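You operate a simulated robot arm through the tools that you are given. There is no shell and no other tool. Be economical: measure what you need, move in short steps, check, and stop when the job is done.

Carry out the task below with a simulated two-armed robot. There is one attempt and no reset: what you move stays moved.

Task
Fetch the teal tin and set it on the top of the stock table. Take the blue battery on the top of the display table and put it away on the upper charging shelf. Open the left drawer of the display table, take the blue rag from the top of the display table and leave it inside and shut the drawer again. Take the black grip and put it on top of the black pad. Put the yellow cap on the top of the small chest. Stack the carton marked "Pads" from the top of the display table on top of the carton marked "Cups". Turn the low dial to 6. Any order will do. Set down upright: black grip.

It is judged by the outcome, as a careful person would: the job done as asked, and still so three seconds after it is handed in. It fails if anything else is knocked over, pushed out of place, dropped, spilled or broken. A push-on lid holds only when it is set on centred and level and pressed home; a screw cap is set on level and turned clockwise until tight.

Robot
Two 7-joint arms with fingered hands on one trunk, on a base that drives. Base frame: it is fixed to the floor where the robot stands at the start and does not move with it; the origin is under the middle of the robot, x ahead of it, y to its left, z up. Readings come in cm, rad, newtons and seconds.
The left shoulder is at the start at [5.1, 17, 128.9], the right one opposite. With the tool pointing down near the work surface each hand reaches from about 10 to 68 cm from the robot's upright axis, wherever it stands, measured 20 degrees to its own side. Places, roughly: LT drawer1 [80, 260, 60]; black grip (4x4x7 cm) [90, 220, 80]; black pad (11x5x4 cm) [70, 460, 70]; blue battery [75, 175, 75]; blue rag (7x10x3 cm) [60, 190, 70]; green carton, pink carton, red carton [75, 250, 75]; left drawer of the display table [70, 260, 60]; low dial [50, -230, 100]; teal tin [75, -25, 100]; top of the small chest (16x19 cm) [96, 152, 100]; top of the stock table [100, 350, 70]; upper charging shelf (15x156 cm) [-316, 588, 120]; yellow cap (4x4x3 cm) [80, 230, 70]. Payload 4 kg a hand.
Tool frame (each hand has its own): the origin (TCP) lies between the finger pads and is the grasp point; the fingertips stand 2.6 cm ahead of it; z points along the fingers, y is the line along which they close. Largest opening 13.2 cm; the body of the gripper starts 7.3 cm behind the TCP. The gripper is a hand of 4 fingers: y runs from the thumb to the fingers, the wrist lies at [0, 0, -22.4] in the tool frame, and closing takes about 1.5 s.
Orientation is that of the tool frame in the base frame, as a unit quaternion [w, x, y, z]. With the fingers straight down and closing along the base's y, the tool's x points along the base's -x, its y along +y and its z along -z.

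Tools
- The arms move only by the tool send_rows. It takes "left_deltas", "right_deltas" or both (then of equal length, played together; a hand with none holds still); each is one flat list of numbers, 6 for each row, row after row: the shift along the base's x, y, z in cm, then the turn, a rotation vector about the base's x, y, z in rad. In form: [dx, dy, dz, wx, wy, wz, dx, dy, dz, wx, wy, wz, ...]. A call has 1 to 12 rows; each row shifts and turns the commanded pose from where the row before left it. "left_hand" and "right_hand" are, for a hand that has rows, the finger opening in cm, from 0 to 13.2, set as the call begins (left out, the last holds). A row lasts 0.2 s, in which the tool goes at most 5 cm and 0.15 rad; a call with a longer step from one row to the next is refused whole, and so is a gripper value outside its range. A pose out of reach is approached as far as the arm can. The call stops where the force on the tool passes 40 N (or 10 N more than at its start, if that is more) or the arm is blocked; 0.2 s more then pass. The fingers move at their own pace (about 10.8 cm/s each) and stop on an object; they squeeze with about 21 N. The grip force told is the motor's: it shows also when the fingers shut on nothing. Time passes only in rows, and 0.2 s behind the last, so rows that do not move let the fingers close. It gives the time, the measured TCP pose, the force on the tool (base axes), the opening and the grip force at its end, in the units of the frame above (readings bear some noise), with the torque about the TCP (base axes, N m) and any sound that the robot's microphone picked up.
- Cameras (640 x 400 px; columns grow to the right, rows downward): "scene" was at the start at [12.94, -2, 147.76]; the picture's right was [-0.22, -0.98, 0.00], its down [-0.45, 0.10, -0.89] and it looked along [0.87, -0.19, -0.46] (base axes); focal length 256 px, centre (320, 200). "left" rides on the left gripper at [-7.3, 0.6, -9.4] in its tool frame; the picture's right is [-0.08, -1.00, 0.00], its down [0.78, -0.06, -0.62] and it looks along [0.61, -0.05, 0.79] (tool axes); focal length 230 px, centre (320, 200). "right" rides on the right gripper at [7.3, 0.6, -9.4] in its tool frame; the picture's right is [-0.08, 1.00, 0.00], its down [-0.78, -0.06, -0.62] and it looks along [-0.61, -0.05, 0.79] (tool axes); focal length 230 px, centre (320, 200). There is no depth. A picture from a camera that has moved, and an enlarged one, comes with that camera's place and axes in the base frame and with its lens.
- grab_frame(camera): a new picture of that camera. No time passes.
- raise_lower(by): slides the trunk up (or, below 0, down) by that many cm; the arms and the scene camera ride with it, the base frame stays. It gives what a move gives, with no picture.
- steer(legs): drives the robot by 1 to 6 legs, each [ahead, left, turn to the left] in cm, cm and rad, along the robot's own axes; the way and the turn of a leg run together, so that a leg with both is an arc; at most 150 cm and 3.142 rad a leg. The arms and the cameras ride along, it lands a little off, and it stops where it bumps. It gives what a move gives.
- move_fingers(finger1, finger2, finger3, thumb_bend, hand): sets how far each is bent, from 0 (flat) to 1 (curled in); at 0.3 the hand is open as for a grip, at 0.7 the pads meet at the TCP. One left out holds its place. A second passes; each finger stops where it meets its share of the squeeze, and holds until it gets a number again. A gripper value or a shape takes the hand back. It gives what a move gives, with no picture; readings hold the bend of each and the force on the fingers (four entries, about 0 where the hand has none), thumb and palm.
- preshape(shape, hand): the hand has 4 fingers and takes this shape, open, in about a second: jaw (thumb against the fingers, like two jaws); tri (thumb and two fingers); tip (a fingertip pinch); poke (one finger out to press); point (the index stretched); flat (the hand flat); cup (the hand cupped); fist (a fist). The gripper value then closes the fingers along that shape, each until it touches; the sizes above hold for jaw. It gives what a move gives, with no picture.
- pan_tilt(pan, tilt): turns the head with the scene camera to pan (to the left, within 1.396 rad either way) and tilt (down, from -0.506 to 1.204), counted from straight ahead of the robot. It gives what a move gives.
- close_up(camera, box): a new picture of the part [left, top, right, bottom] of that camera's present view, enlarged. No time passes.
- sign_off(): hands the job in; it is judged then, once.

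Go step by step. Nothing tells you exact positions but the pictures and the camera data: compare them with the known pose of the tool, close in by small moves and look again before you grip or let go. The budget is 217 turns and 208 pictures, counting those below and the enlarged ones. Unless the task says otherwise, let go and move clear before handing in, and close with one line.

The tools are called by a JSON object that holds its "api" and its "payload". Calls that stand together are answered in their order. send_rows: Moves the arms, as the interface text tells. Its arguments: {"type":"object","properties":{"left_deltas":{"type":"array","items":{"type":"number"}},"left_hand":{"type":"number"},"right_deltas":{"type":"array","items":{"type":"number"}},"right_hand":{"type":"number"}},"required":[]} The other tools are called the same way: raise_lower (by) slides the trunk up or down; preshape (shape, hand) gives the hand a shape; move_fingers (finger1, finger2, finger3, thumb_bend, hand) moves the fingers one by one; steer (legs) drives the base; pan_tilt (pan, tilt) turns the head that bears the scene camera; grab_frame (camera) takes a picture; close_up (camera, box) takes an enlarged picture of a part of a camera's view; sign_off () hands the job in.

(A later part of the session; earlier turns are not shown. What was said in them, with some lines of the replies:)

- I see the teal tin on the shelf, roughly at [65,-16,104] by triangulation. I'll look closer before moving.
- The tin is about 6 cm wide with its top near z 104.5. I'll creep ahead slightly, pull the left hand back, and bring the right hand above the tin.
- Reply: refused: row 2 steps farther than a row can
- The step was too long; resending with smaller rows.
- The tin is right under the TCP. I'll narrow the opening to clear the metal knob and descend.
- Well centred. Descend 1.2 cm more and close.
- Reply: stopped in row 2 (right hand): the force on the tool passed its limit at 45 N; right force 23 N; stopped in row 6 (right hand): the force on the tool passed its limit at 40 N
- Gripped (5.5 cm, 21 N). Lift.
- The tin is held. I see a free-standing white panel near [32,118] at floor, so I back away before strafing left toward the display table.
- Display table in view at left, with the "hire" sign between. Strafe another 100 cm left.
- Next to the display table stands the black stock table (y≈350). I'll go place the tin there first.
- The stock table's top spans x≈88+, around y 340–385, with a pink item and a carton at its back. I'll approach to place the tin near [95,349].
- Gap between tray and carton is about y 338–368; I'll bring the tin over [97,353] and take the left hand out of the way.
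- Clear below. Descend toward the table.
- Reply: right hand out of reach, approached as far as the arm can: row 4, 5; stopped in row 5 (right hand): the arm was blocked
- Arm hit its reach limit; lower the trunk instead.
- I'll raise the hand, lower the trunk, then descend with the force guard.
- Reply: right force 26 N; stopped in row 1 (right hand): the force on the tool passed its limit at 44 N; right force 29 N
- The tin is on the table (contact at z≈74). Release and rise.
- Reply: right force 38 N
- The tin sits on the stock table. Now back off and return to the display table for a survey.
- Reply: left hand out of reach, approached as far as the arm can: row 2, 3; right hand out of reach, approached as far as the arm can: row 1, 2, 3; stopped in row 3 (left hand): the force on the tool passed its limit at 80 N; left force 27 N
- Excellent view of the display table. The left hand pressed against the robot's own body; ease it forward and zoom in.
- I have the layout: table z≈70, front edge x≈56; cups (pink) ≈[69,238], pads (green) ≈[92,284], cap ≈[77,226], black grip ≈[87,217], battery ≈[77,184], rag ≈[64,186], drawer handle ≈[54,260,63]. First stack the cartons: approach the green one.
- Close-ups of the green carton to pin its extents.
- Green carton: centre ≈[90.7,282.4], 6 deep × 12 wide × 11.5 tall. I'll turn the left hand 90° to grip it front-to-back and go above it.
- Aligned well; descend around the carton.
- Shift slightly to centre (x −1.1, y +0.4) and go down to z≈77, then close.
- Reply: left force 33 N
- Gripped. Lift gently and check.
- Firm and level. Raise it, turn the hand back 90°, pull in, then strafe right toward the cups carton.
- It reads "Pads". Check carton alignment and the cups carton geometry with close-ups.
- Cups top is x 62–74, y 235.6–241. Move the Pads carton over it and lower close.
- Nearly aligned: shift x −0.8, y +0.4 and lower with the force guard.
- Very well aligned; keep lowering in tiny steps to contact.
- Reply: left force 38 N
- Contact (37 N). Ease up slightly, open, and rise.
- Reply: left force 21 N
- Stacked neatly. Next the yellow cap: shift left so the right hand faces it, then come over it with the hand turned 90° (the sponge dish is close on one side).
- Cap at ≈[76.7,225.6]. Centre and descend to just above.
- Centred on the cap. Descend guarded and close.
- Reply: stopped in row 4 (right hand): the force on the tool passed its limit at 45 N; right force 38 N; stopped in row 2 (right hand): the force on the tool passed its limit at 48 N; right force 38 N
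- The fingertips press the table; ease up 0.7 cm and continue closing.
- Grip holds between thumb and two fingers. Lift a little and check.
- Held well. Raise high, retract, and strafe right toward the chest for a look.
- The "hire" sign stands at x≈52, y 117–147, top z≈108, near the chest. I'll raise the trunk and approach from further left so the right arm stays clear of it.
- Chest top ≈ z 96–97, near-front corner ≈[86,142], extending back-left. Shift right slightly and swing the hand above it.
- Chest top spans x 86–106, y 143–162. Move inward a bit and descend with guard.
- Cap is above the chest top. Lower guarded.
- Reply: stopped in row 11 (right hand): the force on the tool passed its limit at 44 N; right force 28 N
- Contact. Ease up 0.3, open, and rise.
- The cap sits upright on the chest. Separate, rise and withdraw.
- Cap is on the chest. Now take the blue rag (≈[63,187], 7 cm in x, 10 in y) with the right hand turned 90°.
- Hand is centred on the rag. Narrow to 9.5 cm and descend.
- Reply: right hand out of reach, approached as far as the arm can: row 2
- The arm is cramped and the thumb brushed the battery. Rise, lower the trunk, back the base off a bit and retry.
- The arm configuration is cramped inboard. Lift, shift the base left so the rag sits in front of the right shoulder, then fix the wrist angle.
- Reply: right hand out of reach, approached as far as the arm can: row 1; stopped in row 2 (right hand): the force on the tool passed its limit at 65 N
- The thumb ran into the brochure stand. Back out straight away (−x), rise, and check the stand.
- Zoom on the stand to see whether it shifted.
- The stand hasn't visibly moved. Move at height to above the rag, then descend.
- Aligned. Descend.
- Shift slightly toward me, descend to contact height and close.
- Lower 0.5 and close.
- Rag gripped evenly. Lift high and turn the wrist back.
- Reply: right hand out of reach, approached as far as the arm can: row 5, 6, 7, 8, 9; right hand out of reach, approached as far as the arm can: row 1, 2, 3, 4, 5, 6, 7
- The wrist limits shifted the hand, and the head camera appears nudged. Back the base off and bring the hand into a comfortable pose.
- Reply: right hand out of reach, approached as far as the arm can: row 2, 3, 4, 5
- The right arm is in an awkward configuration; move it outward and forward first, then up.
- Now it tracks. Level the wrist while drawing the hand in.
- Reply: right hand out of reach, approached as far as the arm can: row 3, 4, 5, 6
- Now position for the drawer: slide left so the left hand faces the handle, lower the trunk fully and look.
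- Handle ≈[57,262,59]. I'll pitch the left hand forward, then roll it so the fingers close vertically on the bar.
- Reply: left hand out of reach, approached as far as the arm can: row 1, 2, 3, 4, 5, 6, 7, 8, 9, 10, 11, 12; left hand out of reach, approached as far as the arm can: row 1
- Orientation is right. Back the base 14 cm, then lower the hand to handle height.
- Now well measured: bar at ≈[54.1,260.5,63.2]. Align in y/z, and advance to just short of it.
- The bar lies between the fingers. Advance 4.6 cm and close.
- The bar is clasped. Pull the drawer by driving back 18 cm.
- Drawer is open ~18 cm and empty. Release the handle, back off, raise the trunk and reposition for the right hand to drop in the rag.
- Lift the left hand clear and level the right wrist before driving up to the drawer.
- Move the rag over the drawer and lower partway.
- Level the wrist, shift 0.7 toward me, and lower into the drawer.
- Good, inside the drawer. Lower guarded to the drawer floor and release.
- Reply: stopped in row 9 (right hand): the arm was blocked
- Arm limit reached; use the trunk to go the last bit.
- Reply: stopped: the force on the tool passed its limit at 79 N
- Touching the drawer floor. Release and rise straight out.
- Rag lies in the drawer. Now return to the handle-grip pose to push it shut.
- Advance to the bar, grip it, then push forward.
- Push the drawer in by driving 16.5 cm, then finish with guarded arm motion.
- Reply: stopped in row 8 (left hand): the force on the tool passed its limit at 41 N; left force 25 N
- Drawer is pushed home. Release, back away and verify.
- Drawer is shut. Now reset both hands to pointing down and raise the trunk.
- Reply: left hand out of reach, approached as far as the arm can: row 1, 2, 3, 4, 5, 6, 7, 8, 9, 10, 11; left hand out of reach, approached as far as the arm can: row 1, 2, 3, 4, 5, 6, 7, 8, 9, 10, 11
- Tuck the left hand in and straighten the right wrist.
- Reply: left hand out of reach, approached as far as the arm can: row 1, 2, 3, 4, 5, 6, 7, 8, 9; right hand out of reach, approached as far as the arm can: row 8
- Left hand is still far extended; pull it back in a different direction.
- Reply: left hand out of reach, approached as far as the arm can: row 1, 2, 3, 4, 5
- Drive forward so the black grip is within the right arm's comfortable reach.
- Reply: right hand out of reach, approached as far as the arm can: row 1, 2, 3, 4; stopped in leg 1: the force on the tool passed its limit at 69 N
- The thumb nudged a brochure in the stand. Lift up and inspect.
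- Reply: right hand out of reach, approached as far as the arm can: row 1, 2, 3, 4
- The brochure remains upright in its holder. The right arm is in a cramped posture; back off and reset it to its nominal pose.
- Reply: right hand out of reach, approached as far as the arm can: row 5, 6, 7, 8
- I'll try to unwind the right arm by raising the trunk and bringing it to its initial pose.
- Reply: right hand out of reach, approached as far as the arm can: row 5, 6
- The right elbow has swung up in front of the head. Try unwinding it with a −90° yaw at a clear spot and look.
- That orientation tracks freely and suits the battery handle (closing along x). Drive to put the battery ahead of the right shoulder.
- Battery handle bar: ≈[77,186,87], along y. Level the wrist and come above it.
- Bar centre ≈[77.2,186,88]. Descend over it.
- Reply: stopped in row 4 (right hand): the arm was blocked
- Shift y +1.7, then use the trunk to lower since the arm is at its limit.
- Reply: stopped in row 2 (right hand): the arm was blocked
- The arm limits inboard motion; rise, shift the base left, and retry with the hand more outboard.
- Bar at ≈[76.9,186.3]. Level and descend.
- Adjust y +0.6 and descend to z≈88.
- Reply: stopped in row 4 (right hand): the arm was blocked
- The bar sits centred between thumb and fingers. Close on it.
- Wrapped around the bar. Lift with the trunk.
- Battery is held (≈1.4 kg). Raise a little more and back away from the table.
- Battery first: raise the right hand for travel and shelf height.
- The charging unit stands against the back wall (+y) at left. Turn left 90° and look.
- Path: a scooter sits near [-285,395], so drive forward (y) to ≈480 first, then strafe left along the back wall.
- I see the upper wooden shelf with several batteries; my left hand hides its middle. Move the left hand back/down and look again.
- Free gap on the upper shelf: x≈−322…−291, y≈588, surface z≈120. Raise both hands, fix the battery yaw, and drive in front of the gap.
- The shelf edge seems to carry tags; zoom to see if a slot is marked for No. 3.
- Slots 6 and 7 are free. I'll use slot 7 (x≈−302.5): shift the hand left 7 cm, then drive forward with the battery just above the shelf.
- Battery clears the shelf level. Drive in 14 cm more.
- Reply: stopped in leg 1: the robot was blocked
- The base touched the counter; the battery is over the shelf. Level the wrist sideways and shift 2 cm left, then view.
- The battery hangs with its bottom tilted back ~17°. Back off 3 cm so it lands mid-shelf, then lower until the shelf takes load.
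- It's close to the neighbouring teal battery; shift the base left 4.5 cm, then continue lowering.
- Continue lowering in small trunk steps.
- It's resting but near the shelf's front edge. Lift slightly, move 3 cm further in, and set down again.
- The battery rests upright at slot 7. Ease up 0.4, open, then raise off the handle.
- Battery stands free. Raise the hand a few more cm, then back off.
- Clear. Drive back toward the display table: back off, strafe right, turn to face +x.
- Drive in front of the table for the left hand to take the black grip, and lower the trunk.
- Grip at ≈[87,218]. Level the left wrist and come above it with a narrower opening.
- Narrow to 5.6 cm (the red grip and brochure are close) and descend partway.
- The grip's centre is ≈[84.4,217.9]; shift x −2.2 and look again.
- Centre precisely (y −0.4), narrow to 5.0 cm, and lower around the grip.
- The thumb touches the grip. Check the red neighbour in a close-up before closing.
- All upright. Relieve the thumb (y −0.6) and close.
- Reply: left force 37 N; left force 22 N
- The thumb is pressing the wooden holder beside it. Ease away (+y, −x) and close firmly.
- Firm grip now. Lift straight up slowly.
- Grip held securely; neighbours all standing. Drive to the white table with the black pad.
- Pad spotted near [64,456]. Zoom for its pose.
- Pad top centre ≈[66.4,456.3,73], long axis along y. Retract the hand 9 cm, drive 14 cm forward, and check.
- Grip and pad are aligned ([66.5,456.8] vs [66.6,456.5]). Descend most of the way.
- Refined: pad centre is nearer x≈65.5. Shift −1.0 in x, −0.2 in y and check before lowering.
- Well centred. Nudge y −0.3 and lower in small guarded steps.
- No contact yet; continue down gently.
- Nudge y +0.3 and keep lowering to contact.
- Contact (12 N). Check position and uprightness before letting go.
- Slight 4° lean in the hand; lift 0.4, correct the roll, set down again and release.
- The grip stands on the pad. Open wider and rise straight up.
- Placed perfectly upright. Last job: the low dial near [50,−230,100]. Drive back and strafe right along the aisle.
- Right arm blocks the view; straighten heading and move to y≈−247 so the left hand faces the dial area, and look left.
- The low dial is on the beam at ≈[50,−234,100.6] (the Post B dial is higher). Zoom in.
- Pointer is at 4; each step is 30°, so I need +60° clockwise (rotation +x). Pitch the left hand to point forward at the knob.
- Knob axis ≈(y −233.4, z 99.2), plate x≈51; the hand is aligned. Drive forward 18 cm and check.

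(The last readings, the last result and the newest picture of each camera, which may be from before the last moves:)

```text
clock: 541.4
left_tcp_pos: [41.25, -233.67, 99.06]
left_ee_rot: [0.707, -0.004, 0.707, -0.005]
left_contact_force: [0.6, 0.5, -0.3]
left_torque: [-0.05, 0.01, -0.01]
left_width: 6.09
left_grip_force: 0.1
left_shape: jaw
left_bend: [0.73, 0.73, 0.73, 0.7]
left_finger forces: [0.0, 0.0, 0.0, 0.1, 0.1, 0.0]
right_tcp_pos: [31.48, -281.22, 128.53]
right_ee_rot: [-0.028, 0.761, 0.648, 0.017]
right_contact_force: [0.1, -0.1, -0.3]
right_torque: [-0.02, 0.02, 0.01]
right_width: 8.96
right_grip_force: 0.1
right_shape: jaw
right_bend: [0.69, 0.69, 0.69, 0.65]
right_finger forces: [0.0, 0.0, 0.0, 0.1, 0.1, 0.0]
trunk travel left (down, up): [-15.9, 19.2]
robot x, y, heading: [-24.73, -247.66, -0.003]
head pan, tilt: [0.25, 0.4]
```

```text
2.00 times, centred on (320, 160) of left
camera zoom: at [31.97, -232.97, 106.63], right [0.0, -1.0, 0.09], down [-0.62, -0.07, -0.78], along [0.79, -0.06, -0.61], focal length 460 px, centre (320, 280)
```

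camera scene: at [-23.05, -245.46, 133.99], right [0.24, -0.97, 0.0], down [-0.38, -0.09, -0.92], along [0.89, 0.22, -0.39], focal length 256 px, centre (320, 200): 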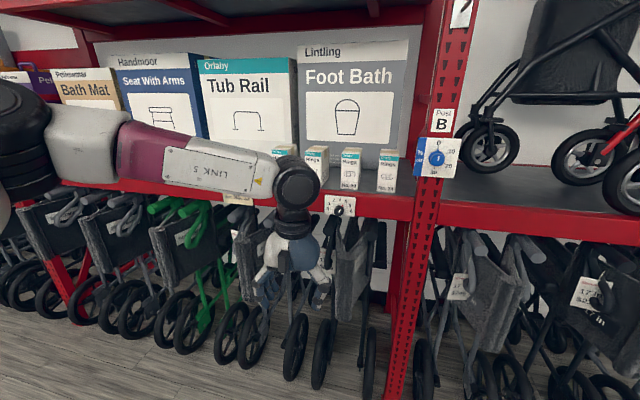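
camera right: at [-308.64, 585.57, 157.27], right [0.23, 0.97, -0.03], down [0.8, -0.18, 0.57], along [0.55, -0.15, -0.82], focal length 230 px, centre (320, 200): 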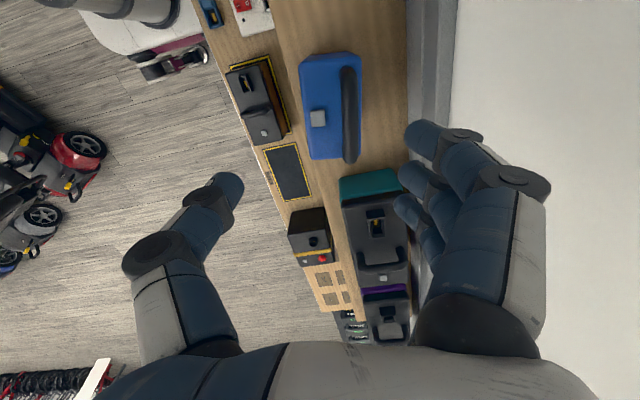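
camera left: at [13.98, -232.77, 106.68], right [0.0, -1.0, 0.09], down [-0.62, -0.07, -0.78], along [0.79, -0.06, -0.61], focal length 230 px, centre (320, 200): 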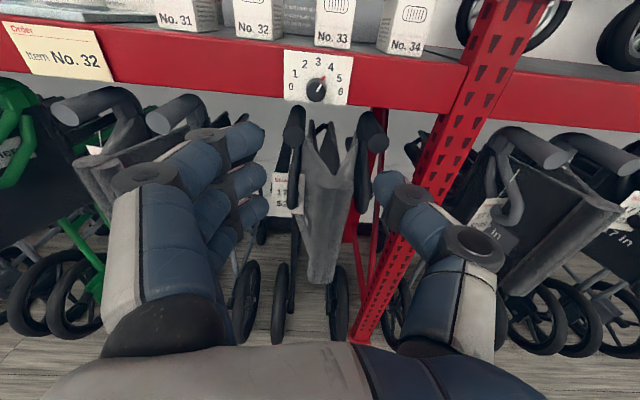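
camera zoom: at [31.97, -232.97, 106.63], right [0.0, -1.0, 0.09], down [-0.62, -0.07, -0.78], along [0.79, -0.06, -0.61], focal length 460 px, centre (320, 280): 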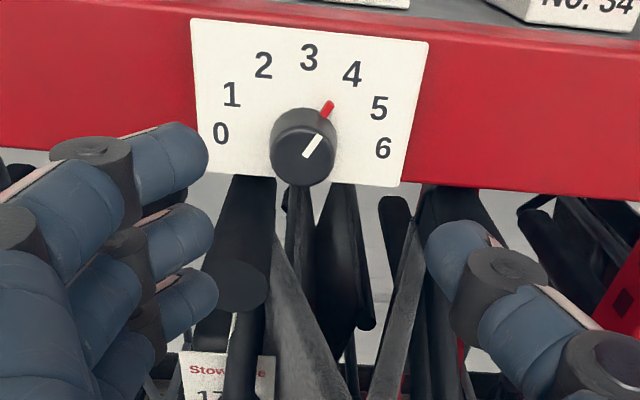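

Adjust (y +0.6, z +0.5), advance to the knob and close.

{"api": "send_rows", "payload": {"left_deltas": [0.5, 0.6, 0.5, 0, 0, 0, 2, 0, 0, 0, 0, 0, 2, 0, 0, 0, 0, 0, 1, 0, 0, 0, 0, 0, 0.7, 0, 0, 0, 0, 0]}}

{"api": "send_rows", "payload": {"left_deltas": [0, 0, 0, 0, 0, 0, 0, 0, 0, 0, 0, 0, 0, 0, 0, 0, 0, 0, 0, 0, 0, 0, 0, 0, 0, 0, 0, 0, 0, 0, 0, 0, 0, 0, 0, 0], "left_hand": 0}}

{"api": "close_up", "payload": {"camera": "left", "box": [200, 60, 440, 260]}}

```text
clock: 542.6
left_tcp_pos: [47.39, -233.08, 99.52]
left_ee_rot: [0.707, -0.004, 0.707, -0.005]
left_contact_force: [-0.7, 0.4, 0.1]
left_torque: [0.0, -0.01, -0.03]
left_width: 6.04
left_grip_force: 0.0
left_shape: jaw
left_bend: [0.73, 0.73, 0.73, 0.7]
left_finger forces: [0.0, 0.0, 0.0, 0.1, 0.0, 0.0]
right_tcp_pos: [31.3, -281.08, 128.49]
right_ee_rot: [-0.027, 0.761, 0.648, 0.017]
right_contact_force: [0.4, -0.3, 0.4]
right_torque: [-0.01, -0.05, -0.05]
right_width: 8.95
right_grip_force: 0.0
right_shape: jaw
right_bend: [0.69, 0.69, 0.69, 0.65]
right_finger forces: [0.0, 0.0, 0.0, 0.1, 0.1, 0.0]
trunk travel left (down, up): [-15.9, 19.2]
robot x, y, heading: [-24.66, -247.82, -0.004]
head pan, tilt: [0.25, 0.4]
```

```text
clock: 544.0
left_tcp_pos: [47.36, -233.19, 99.5]
left_ee_rot: [0.707, -0.006, 0.707, -0.004]
left_contact_force: [-0.2, 0.0, -0.4]
left_torque: [-0.03, 0.02, 0.01]
left_width: 0.01
left_grip_force: 21.2
left_shape: jaw
left_bend: [0.67, 0.59, 0.67, 0.66]
left_finger forces: [0.0, 0.0, 0.1, 0.0, 0.0, 0.0]
right_tcp_pos: [31.41, -281.01, 128.57]
right_ee_rot: [-0.027, 0.761, 0.648, 0.017]
right_contact_force: [-0.3, -0.5, 0.4]
right_torque: [-0.01, 0.0, 0.01]
right_width: 8.96
right_grip_force: 0.1
right_shape: jaw
right_bend: [0.69, 0.69, 0.69, 0.65]
right_finger forces: [0.1, 0.0, 0.0, 0.1, 0.1, 0.0]
trunk travel left (down, up): [-15.9, 19.2]
robot x, y, heading: [-25.23, -248.08, -0.006]
head pan, tilt: [0.25, 0.4]
```

```text
2.00 times, centred on (320, 160) of left
camera zoom: at [38.02, -232.45, 107.1], right [0.0, -1.0, 0.09], down [-0.62, -0.07, -0.78], along [0.79, -0.06, -0.61], focal length 460 px, centre (320, 280)
```

zoom: 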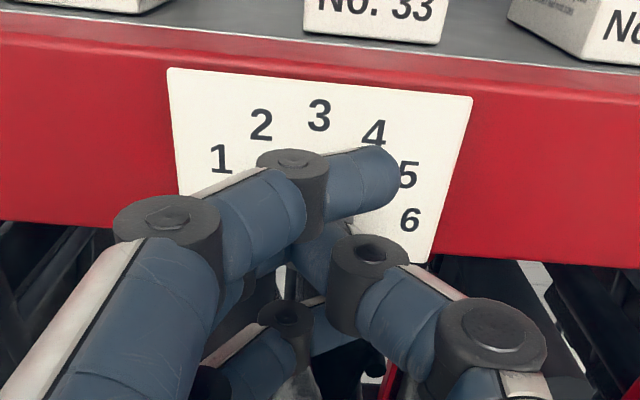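

The plate is farther than thought: x≈54.8, axis z≈97.7. Open, correct, and advance further.

{"api": "send_rows", "payload": {"left_deltas": [-0.5, 0.1, 0, 0, 0, 0, 0, 0, -0.9, 0, 0, 0, 0, 0, -0.9, 0, 0, 0, 0, 0, 0, 0, 0, 0, 0, 0, 0, 0, 0, 0], "left_hand": 6}}

{"api": "close_up", "payload": {"camera": "left", "box": [200, 60, 440, 260]}}

```text
clock: 545.2
left_tcp_pos: [46.91, -232.88, 98.03]
left_ee_rot: [0.707, -0.005, 0.707, -0.005]
left_contact_force: [-0.5, 0.0, 1.2]
left_torque: [0.02, 0.01, -0.02]
left_width: 5.97
left_grip_force: 0.0
left_shape: jaw
left_bend: [0.73, 0.73, 0.73, 0.7]
left_finger forces: [0.1, 0.0, 0.1, 0.0, 0.1, 0.0]
right_tcp_pos: [31.39, -281.05, 128.44]
right_ee_rot: [-0.027, 0.761, 0.648, 0.017]
right_contact_force: [1.2, -0.2, 0.2]
right_torque: [-0.01, -0.05, 0.03]
right_width: 8.96
right_grip_force: 0.1
right_shape: jaw
right_bend: [0.69, 0.69, 0.69, 0.65]
right_finger forces: [0.0, 0.1, 0.0, 0.0, 0.0, 0.0]
trunk travel left (down, up): [-15.9, 19.2]
robot x, y, heading: [-25.11, -247.99, -0.009]
head pan, tilt: [0.25, 0.4]
```

```text
2.00 times, centred on (320, 160) of left
camera zoom: at [37.63, -232.23, 105.46], right [0.0, -1.0, 0.09], down [-0.62, -0.07, -0.78], along [0.79, -0.06, -0.61], focal length 460 px, centre (320, 280)
```

zoom: 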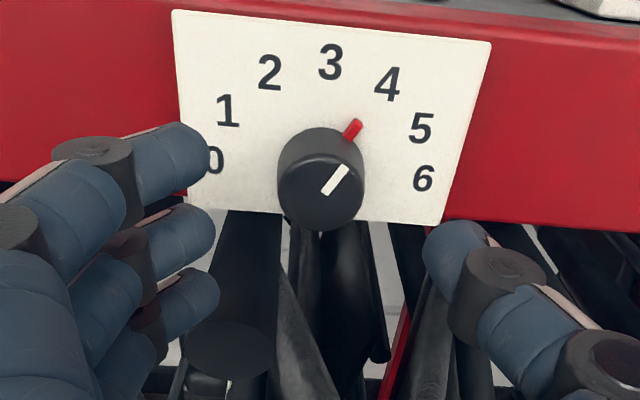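

Aligned on the knob (axis [−233.0, 97.9]). Advance 4.9 cm and close.

{"api": "send_rows", "payload": {"left_deltas": [2, -0.1, 0, 0, 0, 0, 1.5, 0, 0, 0, 0, 0, 0.9, 0, 0, 0, 0, 0, 0.5, 0, 0, 0, 0, 0]}}

{"api": "send_rows", "payload": {"left_deltas": [0, 0, 0, 0, 0, 0, 0, 0, 0, 0, 0, 0, 0, 0, 0, 0, 0, 0, 0, 0, 0, 0, 0, 0, 0, 0, 0, 0, 0, 0, 0, 0, 0, 0, 0, 0], "left_hand": 0}}

{"api": "close_up", "payload": {"camera": "left", "box": [200, 60, 440, 260]}}

```text
clock: 546.2
left_tcp_pos: [51.29, -233.01, 97.84]
left_ee_rot: [0.707, -0.005, 0.708, -0.004]
left_contact_force: [-31.3, 0.6, -1.0]
left_torque: [0.0, 0.0, 0.81]
left_width: 5.99
left_grip_force: 0.1
left_shape: jaw
left_bend: [0.74, 0.74, 0.74, 0.7]
left_finger forces: [8.9, 8.5, 8.3, 0.0, 5.4, 0.0]
right_tcp_pos: [31.11, -281.04, 128.74]
right_ee_rot: [-0.027, 0.761, 0.648, 0.018]
right_contact_force: [-0.7, -0.1, -0.4]
right_torque: [0.02, -0.02, 0.01]
right_width: 8.96
right_grip_force: 0.1
right_shape: jaw
right_bend: [0.69, 0.69, 0.69, 0.65]
right_finger forces: [0.0, 0.1, 0.0, 0.1, 0.0, 0.0]
trunk travel left (down, up): [-15.9, 19.2]
robot x, y, heading: [-24.56, -247.67, -0.004]
head pan, tilt: [0.25, 0.4]
```

```text
clock: 547.6
left_tcp_pos: [51.39, -233.32, 98.07]
left_ee_rot: [0.707, -0.005, 0.707, -0.006]
left_contact_force: [-32.8, -11.9, -4.0]
left_torque: [-0.1, 0.05, -0.27]
left_width: 2.66
left_grip_force: 21.2
left_shape: jaw
left_bend: [0.75, 0.75, 0.75, 0.71]
left_finger forces: [0.1, 20.6, 1.5, 0.0, 36.9, 0.1]
right_tcp_pos: [31.06, -281.21, 128.75]
right_ee_rot: [-0.027, 0.761, 0.648, 0.018]
right_contact_force: [0.2, 0.6, -0.4]
right_torque: [-0.02, -0.01, 0.0]
right_width: 8.99
right_grip_force: 0.1
right_shape: jaw
right_bend: [0.69, 0.69, 0.69, 0.65]
right_finger forces: [0.0, 0.0, 0.0, 0.0, 0.1, 0.0]
trunk travel left (down, up): [-15.9, 19.2]
robot x, y, heading: [-25.0, -247.75, -0.008]
head pan, tilt: [0.25, 0.4]
```

```text
2.00 times, centred on (320, 160) of left
camera zoom: at [42.15, -232.49, 105.53], right [0.0, -1.0, 0.09], down [-0.62, -0.07, -0.78], along [0.79, -0.06, -0.61], focal length 460 px, centre (320, 280)
```

zoom: 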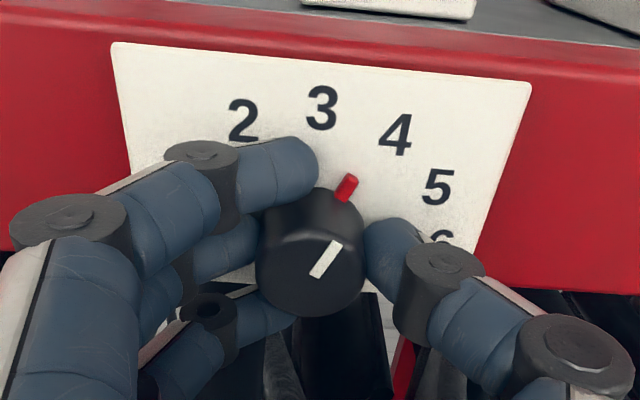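

Knob gripped. Ease back 0.4 cm and turn +60° about x.

{"api": "send_rows", "payload": {"left_deltas": [-0.4, 0, 0, 0, 0, 0, 0, 0, 0, 0, 0, 0]}}

{"api": "send_rows", "payload": {"left_deltas": [0, 0, 0, 0.13, 0, 0, 0, 0, 0, 0.13, 0, 0, 0, 0, 0, 0.13, 0, 0, 0, 0, 0, 0.13, 0, 0, 0, 0, 0, 0.13, 0, 0, 0, 0, 0, 0.13, 0, 0, 0, 0, 0, 0.13, 0, 0, 0, 0, 0, 0.137, 0, 0, 0, 0, 0, 0, 0, 0]}}

{"api": "close_up", "payload": {"camera": "left", "box": [160, 0, 480, 240]}}

```text
clock: 548.2
left_tcp_pos: [51.36, -233.12, 97.9]
left_ee_rot: [0.708, -0.005, 0.706, -0.005]
left_contact_force: [-10.8, -11.0, -2.8]
left_torque: [-0.06, 0.05, -0.13]
left_width: 2.52
left_grip_force: 20.6
left_shape: jaw
left_bend: [0.75, 0.74, 0.75, 0.71]
left_finger forces: [0.0, 13.7, 1.2, 0.0, 25.4, 0.0]
right_tcp_pos: [31.36, -281.26, 128.66]
right_ee_rot: [-0.027, 0.761, 0.648, 0.017]
right_contact_force: [-0.1, -1.3, 0.0]
right_torque: [-0.01, -0.03, -0.01]
right_width: 8.97
right_grip_force: 0.0
right_shape: jaw
right_bend: [0.69, 0.69, 0.69, 0.65]
right_finger forces: [0.0, 0.0, 0.1, 0.1, 0.0, 0.1]
trunk travel left (down, up): [-15.9, 19.2]
robot x, y, heading: [-24.74, -247.7, -0.009]
head pan, tilt: [0.25, 0.4]
```

```text
clock: 550.2
left_tcp_pos: [51.3, -233.64, 98.35]
left_ee_rot: [0.618, 0.349, 0.612, 0.348]
left_contact_force: [-15.6, -24.2, 19.3]
left_torque: [-2.15, 2.2, 0.12]
left_width: 2.23
left_grip_force: 21.4
left_shape: jaw
left_bend: [0.75, 0.74, 0.75, 0.7]
left_finger forces: [0.1, 3.7, 7.7, 0.0, 79.6, 0.1]
right_tcp_pos: [31.06, -281.48, 128.65]
right_ee_rot: [-0.028, 0.761, 0.647, 0.019]
right_contact_force: [-0.4, 0.9, 0.0]
right_torque: [-0.01, 0.01, 0.02]
right_width: 8.96
right_grip_force: 0.1
right_shape: jaw
right_bend: [0.69, 0.69, 0.69, 0.65]
right_finger forces: [0.1, 0.0, 0.0, 0.0, 0.0, 0.0]
trunk travel left (down, up): [-15.9, 19.2]
robot x, y, heading: [-24.88, -247.54, -0.01]
head pan, tilt: [0.25, 0.4]
```

```text
1.67 times, centred on (320, 120) of left
camera zoom: at [41.87, -239.46, 102.76], right [0.0, -0.58, -0.82], down [-0.61, 0.65, -0.46], along [0.79, 0.5, -0.35], focal length 384 px, centre (320, 333)
```

zoom: 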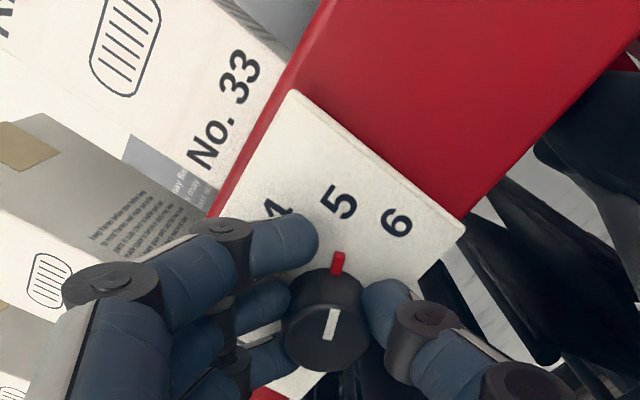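

The knob moved from 4 to about 5 (some slip). Relieve the side load and turn further.

{"api": "send_rows", "payload": {"left_deltas": [0, -0.4, 0.4, 0, 0, 0, 0, 0, 0, 0.13, 0, 0, 0, 0, 0, 0.13, 0, 0, 0, 0, 0, 0.13, 0, 0, 0, 0, 0, 0.13, 0, 0, 0, 0, 0, 0.06, 0, 0, 0, 0, 0, 0, 0, 0]}}

{"api": "close_up", "payload": {"camera": "left", "box": [160, 0, 480, 240]}}

```text
clock: 551.2
left_tcp_pos: [51.38, -234.96, 98.58]
left_ee_rot: [0.554, 0.452, 0.54, 0.444]
left_contact_force: [1.7, -20.3, 7.4]
left_torque: [-0.33, 0.02, -0.16]
left_width: 1.78
left_grip_force: 21.1
left_shape: jaw
left_bend: [0.75, 0.75, 0.75, 0.71]
left_finger forces: [0.0, 0.0, 7.8, 0.0, 30.9, 0.0]
right_tcp_pos: [31.32, -281.33, 128.38]
right_ee_rot: [-0.028, 0.762, 0.647, 0.017]
right_contact_force: [0.3, 1.2, 0.6]
right_torque: [-0.04, 0.02, -0.02]
right_width: 8.97
right_grip_force: 0.0
right_shape: jaw
right_bend: [0.69, 0.69, 0.69, 0.65]
right_finger forces: [0.0, 0.0, 0.0, 0.0, 0.0, 0.0]
trunk travel left (down, up): [-15.9, 19.2]
robot x, y, heading: [-24.92, -247.23, -0.011]
head pan, tilt: [0.25, 0.4]
stopped in row 4 (left hand): the force on the tool passed its limit at 45 N (the readings are from after the stop); the commanded pose is now the measured one
```

```text
1.67 times, centred on (320, 120) of left
camera zoom: at [41.95, -241.7, 100.73], right [0.0, -0.27, -0.96], down [-0.6, 0.77, -0.22], along [0.8, 0.57, -0.16], focal length 384 px, centre (320, 333)
```

zoom: 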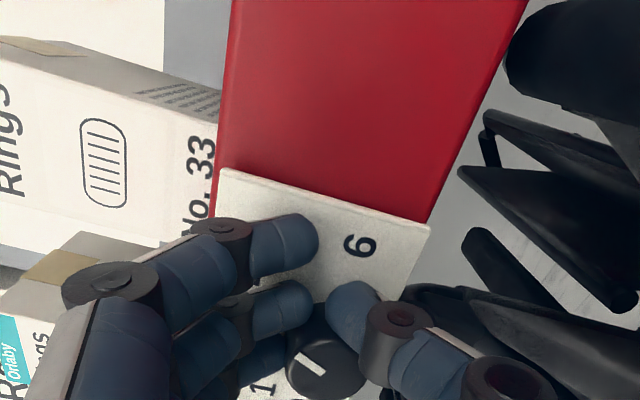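

Hand shifted off-centre. Open, back off and look at the dial.

{"api": "send_rows", "payload": {"left_deltas": [0, 0, 0, 0, 0, 0, 0, 0, 0, 0, 0, 0, 0, 0, 0, 0, 0, 0, -2, 0, 0, 0, 0, 0, -2, 0, 0, 0, 0, 0, -2, 0, 0, 0, 0, 0], "left_hand": 6}}

{"api": "close_up", "payload": {"camera": "left", "box": [160, 40, 480, 280]}}

```text
clock: 552.1
left_tcp_pos: [50.8, -234.25, 99.59]
left_ee_rot: [0.558, 0.443, 0.538, 0.451]
left_contact_force: [2.7, -2.0, 23.2]
left_torque: [-0.3, 0.61, 0.0]
left_width: 5.17
left_grip_force: 0.0
left_shape: jaw
left_bend: [0.73, 0.73, 0.73, 0.7]
left_finger forces: [0.0, 0.1, 0.1, 0.0, 27.8, 0.1]
right_tcp_pos: [31.26, -281.2, 128.67]
right_ee_rot: [-0.027, 0.762, 0.647, 0.017]
right_contact_force: [-0.3, 0.3, 0.2]
right_torque: [-0.04, 0.0, -0.02]
right_width: 8.96
right_grip_force: 0.1
right_shape: jaw
right_bend: [0.69, 0.69, 0.69, 0.65]
right_finger forces: [0.1, 0.0, 0.0, 0.0, 0.1, 0.0]
trunk travel left (down, up): [-15.9, 19.2]
robot x, y, heading: [-24.98, -247.97, -0.006]
head pan, tilt: [0.25, 0.4]
stopped in row 4 (left hand): the force on the tool passed its limit at 43 N (the readings are from after the stop); the commanded pose is now the measured one
```

```text
1.67 times, centred on (320, 160) of left
camera zoom: at [41.44, -241.13, 101.48], right [0.03, -0.27, -0.96], down [-0.6, 0.76, -0.23], along [0.8, 0.59, -0.15], focal length 384 px, centre (320, 267)
```

zoom: 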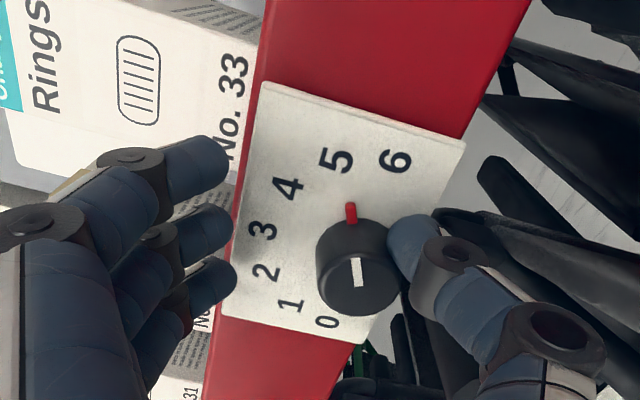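

Pointer is now exactly at 5. Thumb touches a walker handle below, so lift slightly, retreat, roll back and regrip for one more step.

{"api": "send_rows", "payload": {"left_deltas": [-1, 0, 0.8, 0, 0, 0, -2, 0, 0, 0, 0, 0, -2, 0, 0, 0, 0, 0, -1.5, 0, 0, 0, 0, 0]}}

{"api": "send_rows", "payload": {"left_deltas": [0, 0.1, -0.2, -0.137, 0, 0, 0, 0.1, -0.2, -0.137, 0, 0, 0, 0.1, -0.2, -0.137, 0, 0, 0, 0.1, -0.2, -0.137, 0, 0, 0, 0.1, -0.2, -0.137, 0, 0, 0, 0.1, -0.3, -0.137, 0, 0, 0, 0.1, -0.3, -0.137, 0, 0, 0, 0.1, -0.3, -0.137, 0, 0, 0, 0.1, -0.3, -0.137, 0, 0, 0, 0.1, -0.3, -0.137, 0, 0], "left_hand": 6}}

{"api": "close_up", "payload": {"camera": "left", "box": [180, 60, 460, 270]}}

```text
clock: 553.1
left_tcp_pos: [44.34, -234.02, 99.69]
left_ee_rot: [0.553, 0.447, 0.54, 0.45]
left_contact_force: [0.4, 0.5, 0.1]
left_torque: [0.01, -0.03, 0.04]
left_width: 5.99
left_grip_force: 0.1
left_shape: jaw
left_bend: [0.73, 0.73, 0.73, 0.7]
left_finger forces: [0.0, 0.1, 0.1, 0.0, 0.1, 0.0]
right_tcp_pos: [31.57, -281.29, 128.51]
right_ee_rot: [-0.028, 0.762, 0.647, 0.017]
right_contact_force: [0.5, -0.3, 0.0]
right_torque: [-0.01, -0.02, 0.01]
right_width: 8.95
right_grip_force: 0.0
right_shape: jaw
right_bend: [0.69, 0.69, 0.69, 0.65]
right_finger forces: [0.1, 0.0, 0.0, 0.0, 0.1, 0.1]
trunk travel left (down, up): [-15.9, 19.2]
robot x, y, heading: [-24.86, -248.16, -0.008]
head pan, tilt: [0.25, 0.4]
```

```text
clock: 555.3
left_tcp_pos: [44.35, -233.14, 97.24]
left_ee_rot: [0.711, -0.007, 0.703, 0.007]
left_contact_force: [0.1, 0.0, 0.1]
left_torque: [-0.02, -0.04, 0.01]
left_width: 5.94
left_grip_force: 0.0
left_shape: jaw
left_bend: [0.73, 0.73, 0.73, 0.7]
left_finger forces: [0.1, 0.1, 0.0, 0.1, 0.0, 0.1]
right_tcp_pos: [31.37, -281.27, 128.47]
right_ee_rot: [-0.028, 0.761, 0.648, 0.016]
right_contact_force: [0.4, -0.3, -0.2]
right_torque: [0.01, -0.04, -0.02]
right_width: 8.95
right_grip_force: 0.0
right_shape: jaw
right_bend: [0.69, 0.69, 0.69, 0.65]
right_finger forces: [0.0, 0.0, 0.0, 0.1, 0.0, 0.0]
trunk travel left (down, up): [-15.9, 19.2]
robot x, y, heading: [-24.72, -247.74, -0.002]
head pan, tilt: [0.25, 0.4]
```

```text
1.90 times, centred on (320, 165) of left
camera zoom: at [34.96, -232.59, 104.65], right [0.01, -1.0, 0.08], down [-0.61, -0.07, -0.79], along [0.8, -0.04, -0.6], focal length 438 px, centre (320, 267)
```

zoom: 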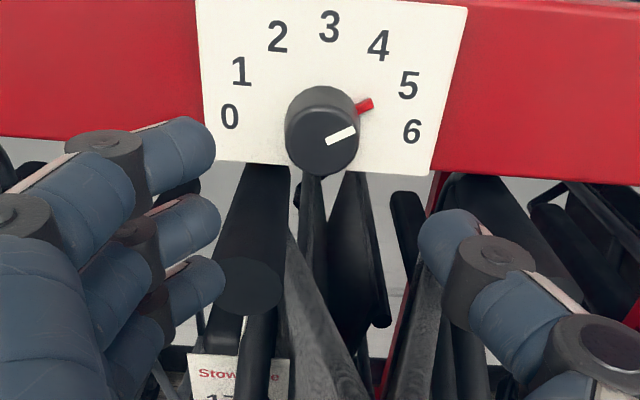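

Pointer is at 5. Pre-roll −0.3, advance, grip, and turn +0.95 rad.

{"api": "send_rows", "payload": {"left_deltas": [0, 0.05, 0.35, -0.15, 0, 0, 0, 0.05, 0.35, -0.15, 0, 0, 2, 0, 0, 0, 0, 0, 2, 0, 0, 0, 0, 0, 2, 0, 0, 0, 0, 0, 0.9, 0, 0, 0, 0, 0]}}

{"api": "send_rows", "payload": {"left_deltas": [0, 0, 0, 0, 0, 0, 0, 0, 0, 0, 0, 0, 0, 0, 0, 0, 0, 0, 0, 0, 0, 0, 0, 0, 0, 0, 0, 0, 0, 0, 0, 0, 0, 0, 0, 0], "left_hand": 0}}

{"api": "send_rows", "payload": {"left_deltas": [-0.2, 0, 0, 0.12, 0, 0, 0, 0, 0, 0.12, 0, 0, 0, 0, 0, 0.12, 0, 0, 0, 0, 0, 0.12, 0, 0, 0, 0, 0, 0.12, 0, 0, 0, 0, 0, 0.12, 0, 0, 0, 0, 0, 0.12, 0, 0, 0, 0, 0, 0.12, 0, 0, 0, 0, 0, 0, 0, 0]}}

{"api": "close_up", "payload": {"camera": "left", "box": [160, 40, 480, 280]}}

```text
clock: 556.7
left_tcp_pos: [51.13, -232.98, 98.01]
left_ee_rot: [0.702, -0.111, 0.696, -0.099]
left_contact_force: [-0.6, -0.4, 1.0]
left_torque: [0.01, 0.02, 0.02]
left_width: 6.01
left_grip_force: 0.1
left_shape: jaw
left_bend: [0.73, 0.73, 0.73, 0.7]
left_finger forces: [0.0, 0.1, 0.0, 0.0, 0.0, 0.0]
right_tcp_pos: [31.37, -281.26, 128.44]
right_ee_rot: [-0.027, 0.761, 0.648, 0.016]
right_contact_force: [0.4, -0.1, 0.1]
right_torque: [0.05, 0.0, 0.01]
right_width: 8.95
right_grip_force: 0.2
right_shape: jaw
right_bend: [0.69, 0.69, 0.69, 0.65]
right_finger forces: [0.1, 0.1, 0.1, 0.0, 0.0, 0.0]
trunk travel left (down, up): [-15.9, 19.2]
robot x, y, heading: [-25.0, -247.56, -0.012]
head pan, tilt: [0.25, 0.4]
```

```text
clock: 558.1
left_tcp_pos: [51.33, -232.79, 98.09]
left_ee_rot: [0.702, -0.111, 0.696, -0.098]
left_contact_force: [-4.1, 4.2, -4.4]
left_torque: [0.04, 0.24, 0.25]
left_width: 1.65
left_grip_force: 20.9
left_shape: jaw
left_bend: [0.67, 0.72, 0.67, 0.71]
left_finger forces: [0.0, 11.4, 11.8, 0.1, 14.4, 0.1]
right_tcp_pos: [31.4, -281.18, 128.57]
right_ee_rot: [-0.027, 0.761, 0.648, 0.016]
right_contact_force: [-0.3, -0.5, -0.4]
right_torque: [0.01, 0.04, 0.01]
right_width: 8.94
right_grip_force: 0.0
right_shape: jaw
right_bend: [0.69, 0.69, 0.69, 0.65]
right_finger forces: [0.1, 0.1, 0.0, 0.0, 0.0, 0.0]
trunk travel left (down, up): [-15.9, 19.2]
robot x, y, heading: [-24.95, -247.52, -0.005]
head pan, tilt: [0.25, 0.4]
```

```text
clock: 560.1
left_tcp_pos: [51.03, -233.21, 97.86]
left_ee_rot: [0.673, 0.227, 0.664, 0.235]
left_contact_force: [3.8, -2.2, -5.4]
left_torque: [-0.25, 0.03, 0.01]
left_width: 1.38
left_grip_force: 21.1
left_shape: jaw
left_bend: [0.67, 0.71, 0.7, 0.71]
left_finger forces: [0.0, 9.1, 5.8, 0.0, 14.1, 0.0]
right_tcp_pos: [31.42, -281.13, 128.51]
right_ee_rot: [-0.028, 0.762, 0.647, 0.016]
right_contact_force: [-0.5, 0.1, 0.4]
right_torque: [0.01, -0.01, 0.0]
right_width: 8.94
right_grip_force: 0.0
right_shape: jaw
right_bend: [0.69, 0.69, 0.69, 0.65]
right_finger forces: [0.0, 0.1, 0.0, 0.0, 0.0, 0.1]
trunk travel left (down, up): [-15.9, 19.2]
robot x, y, heading: [-24.98, -247.59, -0.01]
head pan, tilt: [0.25, 0.4]
```

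```text
1.67 times, centred on (320, 160) of left
camera zoom: at [41.64, -237.14, 104.01], right [0.01, -0.83, -0.55], down [-0.61, 0.43, -0.66], along [0.79, 0.34, -0.5], focal length 384 px, centre (320, 267)
```

zoom: 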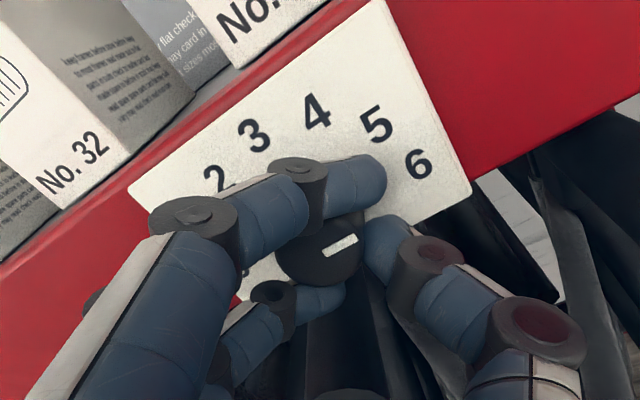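

The marker now appears at about 6. Release, back off and verify.

{"api": "send_rows", "payload": {"left_deltas": [0, 0, 0, 0, 0, 0, 0, 0, 0, 0, 0, 0, 0, 0, 0, 0, 0, 0, -1.5, 0, 0, 0, 0, 0, -2, 0, 0, 0, 0, 0, -2, 0, 0, 0, 0, 0, -2, 0, 0, 0, 0, 0], "left_hand": 7}}

{"api": "close_up", "payload": {"camera": "left", "box": [180, 40, 460, 250]}}

```text
clock: 561.7
left_tcp_pos: [43.57, -233.14, 97.98]
left_ee_rot: [0.674, 0.227, 0.662, 0.235]
left_contact_force: [0.1, 0.6, -1.3]
left_torque: [-0.05, 0.0, 0.02]
left_width: 6.95
left_grip_force: 0.1
left_shape: jaw
left_bend: [0.72, 0.72, 0.72, 0.7]
left_finger forces: [0.0, 0.1, 0.1, 0.2, 0.0, 0.1]
right_tcp_pos: [31.46, -281.21, 128.59]
right_ee_rot: [-0.027, 0.762, 0.647, 0.017]
right_contact_force: [-0.7, 0.3, 0.3]
right_torque: [0.01, 0.02, -0.01]
right_width: 8.94
right_grip_force: 0.1
right_shape: jaw
right_bend: [0.69, 0.69, 0.69, 0.65]
right_finger forces: [0.1, 0.0, 0.0, 0.0, 0.1, 0.0]
trunk travel left (down, up): [-15.9, 19.2]
robot x, y, heading: [-24.65, -247.89, -0.006]
head pan, tilt: [0.25, 0.4]
```

```text
1.90 times, centred on (320, 145) of left
camera zoom: at [34.13, -237.17, 104.19], right [0.01, -0.83, -0.55], down [-0.61, 0.43, -0.67], along [0.8, 0.34, -0.5], focal length 438 px, centre (320, 305)
```

zoom: 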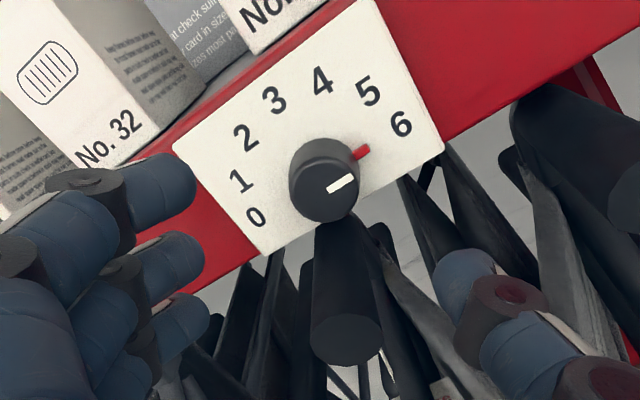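

Pointer lies on 6. Back the robot clear and confirm with a final straight-on look.

{"api": "steer", "payload": {"legs": [[-25, 0, 0]]}}

{"api": "pan_tilt", "payload": {"pan": 0.15, "tilt": 0.35}}

{"api": "close_up", "payload": {"camera": "left", "box": [240, 20, 400, 140]}}

```text
clock: 563.5
left_tcp_pos: [19.3, -232.99, 97.98]
left_ee_rot: [0.675, 0.227, 0.663, 0.233]
left_contact_force: [-0.3, -0.2, 0.0]
left_torque: [-0.03, 0.04, 0.04]
left_width: 6.95
left_grip_force: 0.1
left_shape: jaw
left_bend: [0.72, 0.72, 0.72, 0.7]
left_finger forces: [0.1, 0.1, 0.0, 0.0, 0.0, 0.0]
right_tcp_pos: [6.99, -281.09, 128.55]
right_ee_rot: [-0.027, 0.763, 0.645, 0.017]
right_contact_force: [-0.9, 0.6, 0.0]
right_torque: [0.0, -0.04, -0.04]
right_width: 8.97
right_grip_force: 0.1
right_shape: jaw
right_bend: [0.69, 0.69, 0.69, 0.65]
right_finger forces: [0.1, 0.0, 0.0, 0.0, 0.1, 0.1]
trunk travel left (down, up): [-15.9, 19.2]
robot x, y, heading: [-49.16, -247.85, -0.015]
head pan, tilt: [0.25, 0.4]
```

```text
clock: 564.2
left_tcp_pos: [19.37, -233.04, 97.95]
left_ee_rot: [0.674, 0.227, 0.663, 0.234]
left_contact_force: [0.2, -0.1, 0.3]
left_torque: [-0.02, -0.01, -0.01]
left_width: 6.94
left_grip_force: 0.0
left_shape: jaw
left_bend: [0.72, 0.72, 0.72, 0.7]
left_finger forces: [0.0, 0.1, 0.0, 0.1, 0.1, 0.0]
right_tcp_pos: [7.09, -281.14, 128.59]
right_ee_rot: [-0.027, 0.763, 0.646, 0.016]
right_contact_force: [0.7, -1.0, -0.4]
right_torque: [-0.04, 0.02, -0.01]
right_width: 8.95
right_grip_force: 0.1
right_shape: jaw
right_bend: [0.69, 0.69, 0.69, 0.65]
right_finger forces: [0.0, 0.0, 0.1, 0.1, 0.0, 0.1]
trunk travel left (down, up): [-15.9, 19.2]
robot x, y, heading: [-48.8, -247.47, -0.014]
head pan, tilt: [0.15, 0.351]
```

```text
3.33 times, centred on (320, 80) of left
camera zoom: at [9.97, -237.1, 104.17], right [0.01, -0.83, -0.55], down [-0.61, 0.43, -0.67], along [0.8, 0.34, -0.5], focal length 767 px, centre (320, 600)
```

zoom: 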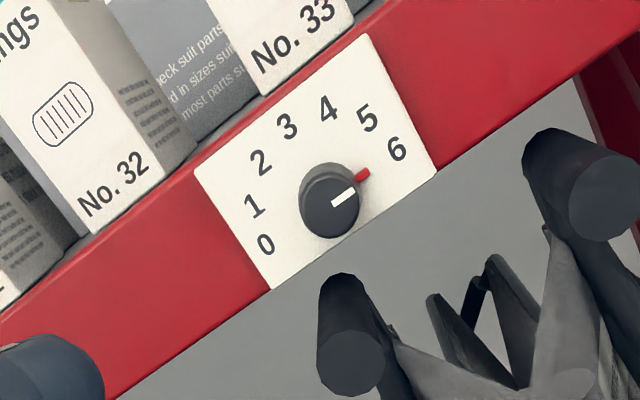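

The pointer is exactly on 6 and everything else is in place, so I hand the job in.

{"api": "sign_off", "payload": {}}

```text
The job is handed in.
```

All seven tasks are done and handed in: tin on the stock table, battery on the upper charging shelf (slot 7), rag in the shut drawer, grip upright on the pad, cap on the chest, Pads stacked on Cups, and the low dial at 6. Along the way a hand or thumb bumped the brochure stand, one of its brochures, the wooden brochure holder and a walker handle; none of the first three looked out of place afterwards, and I saw no sign the walker moved.
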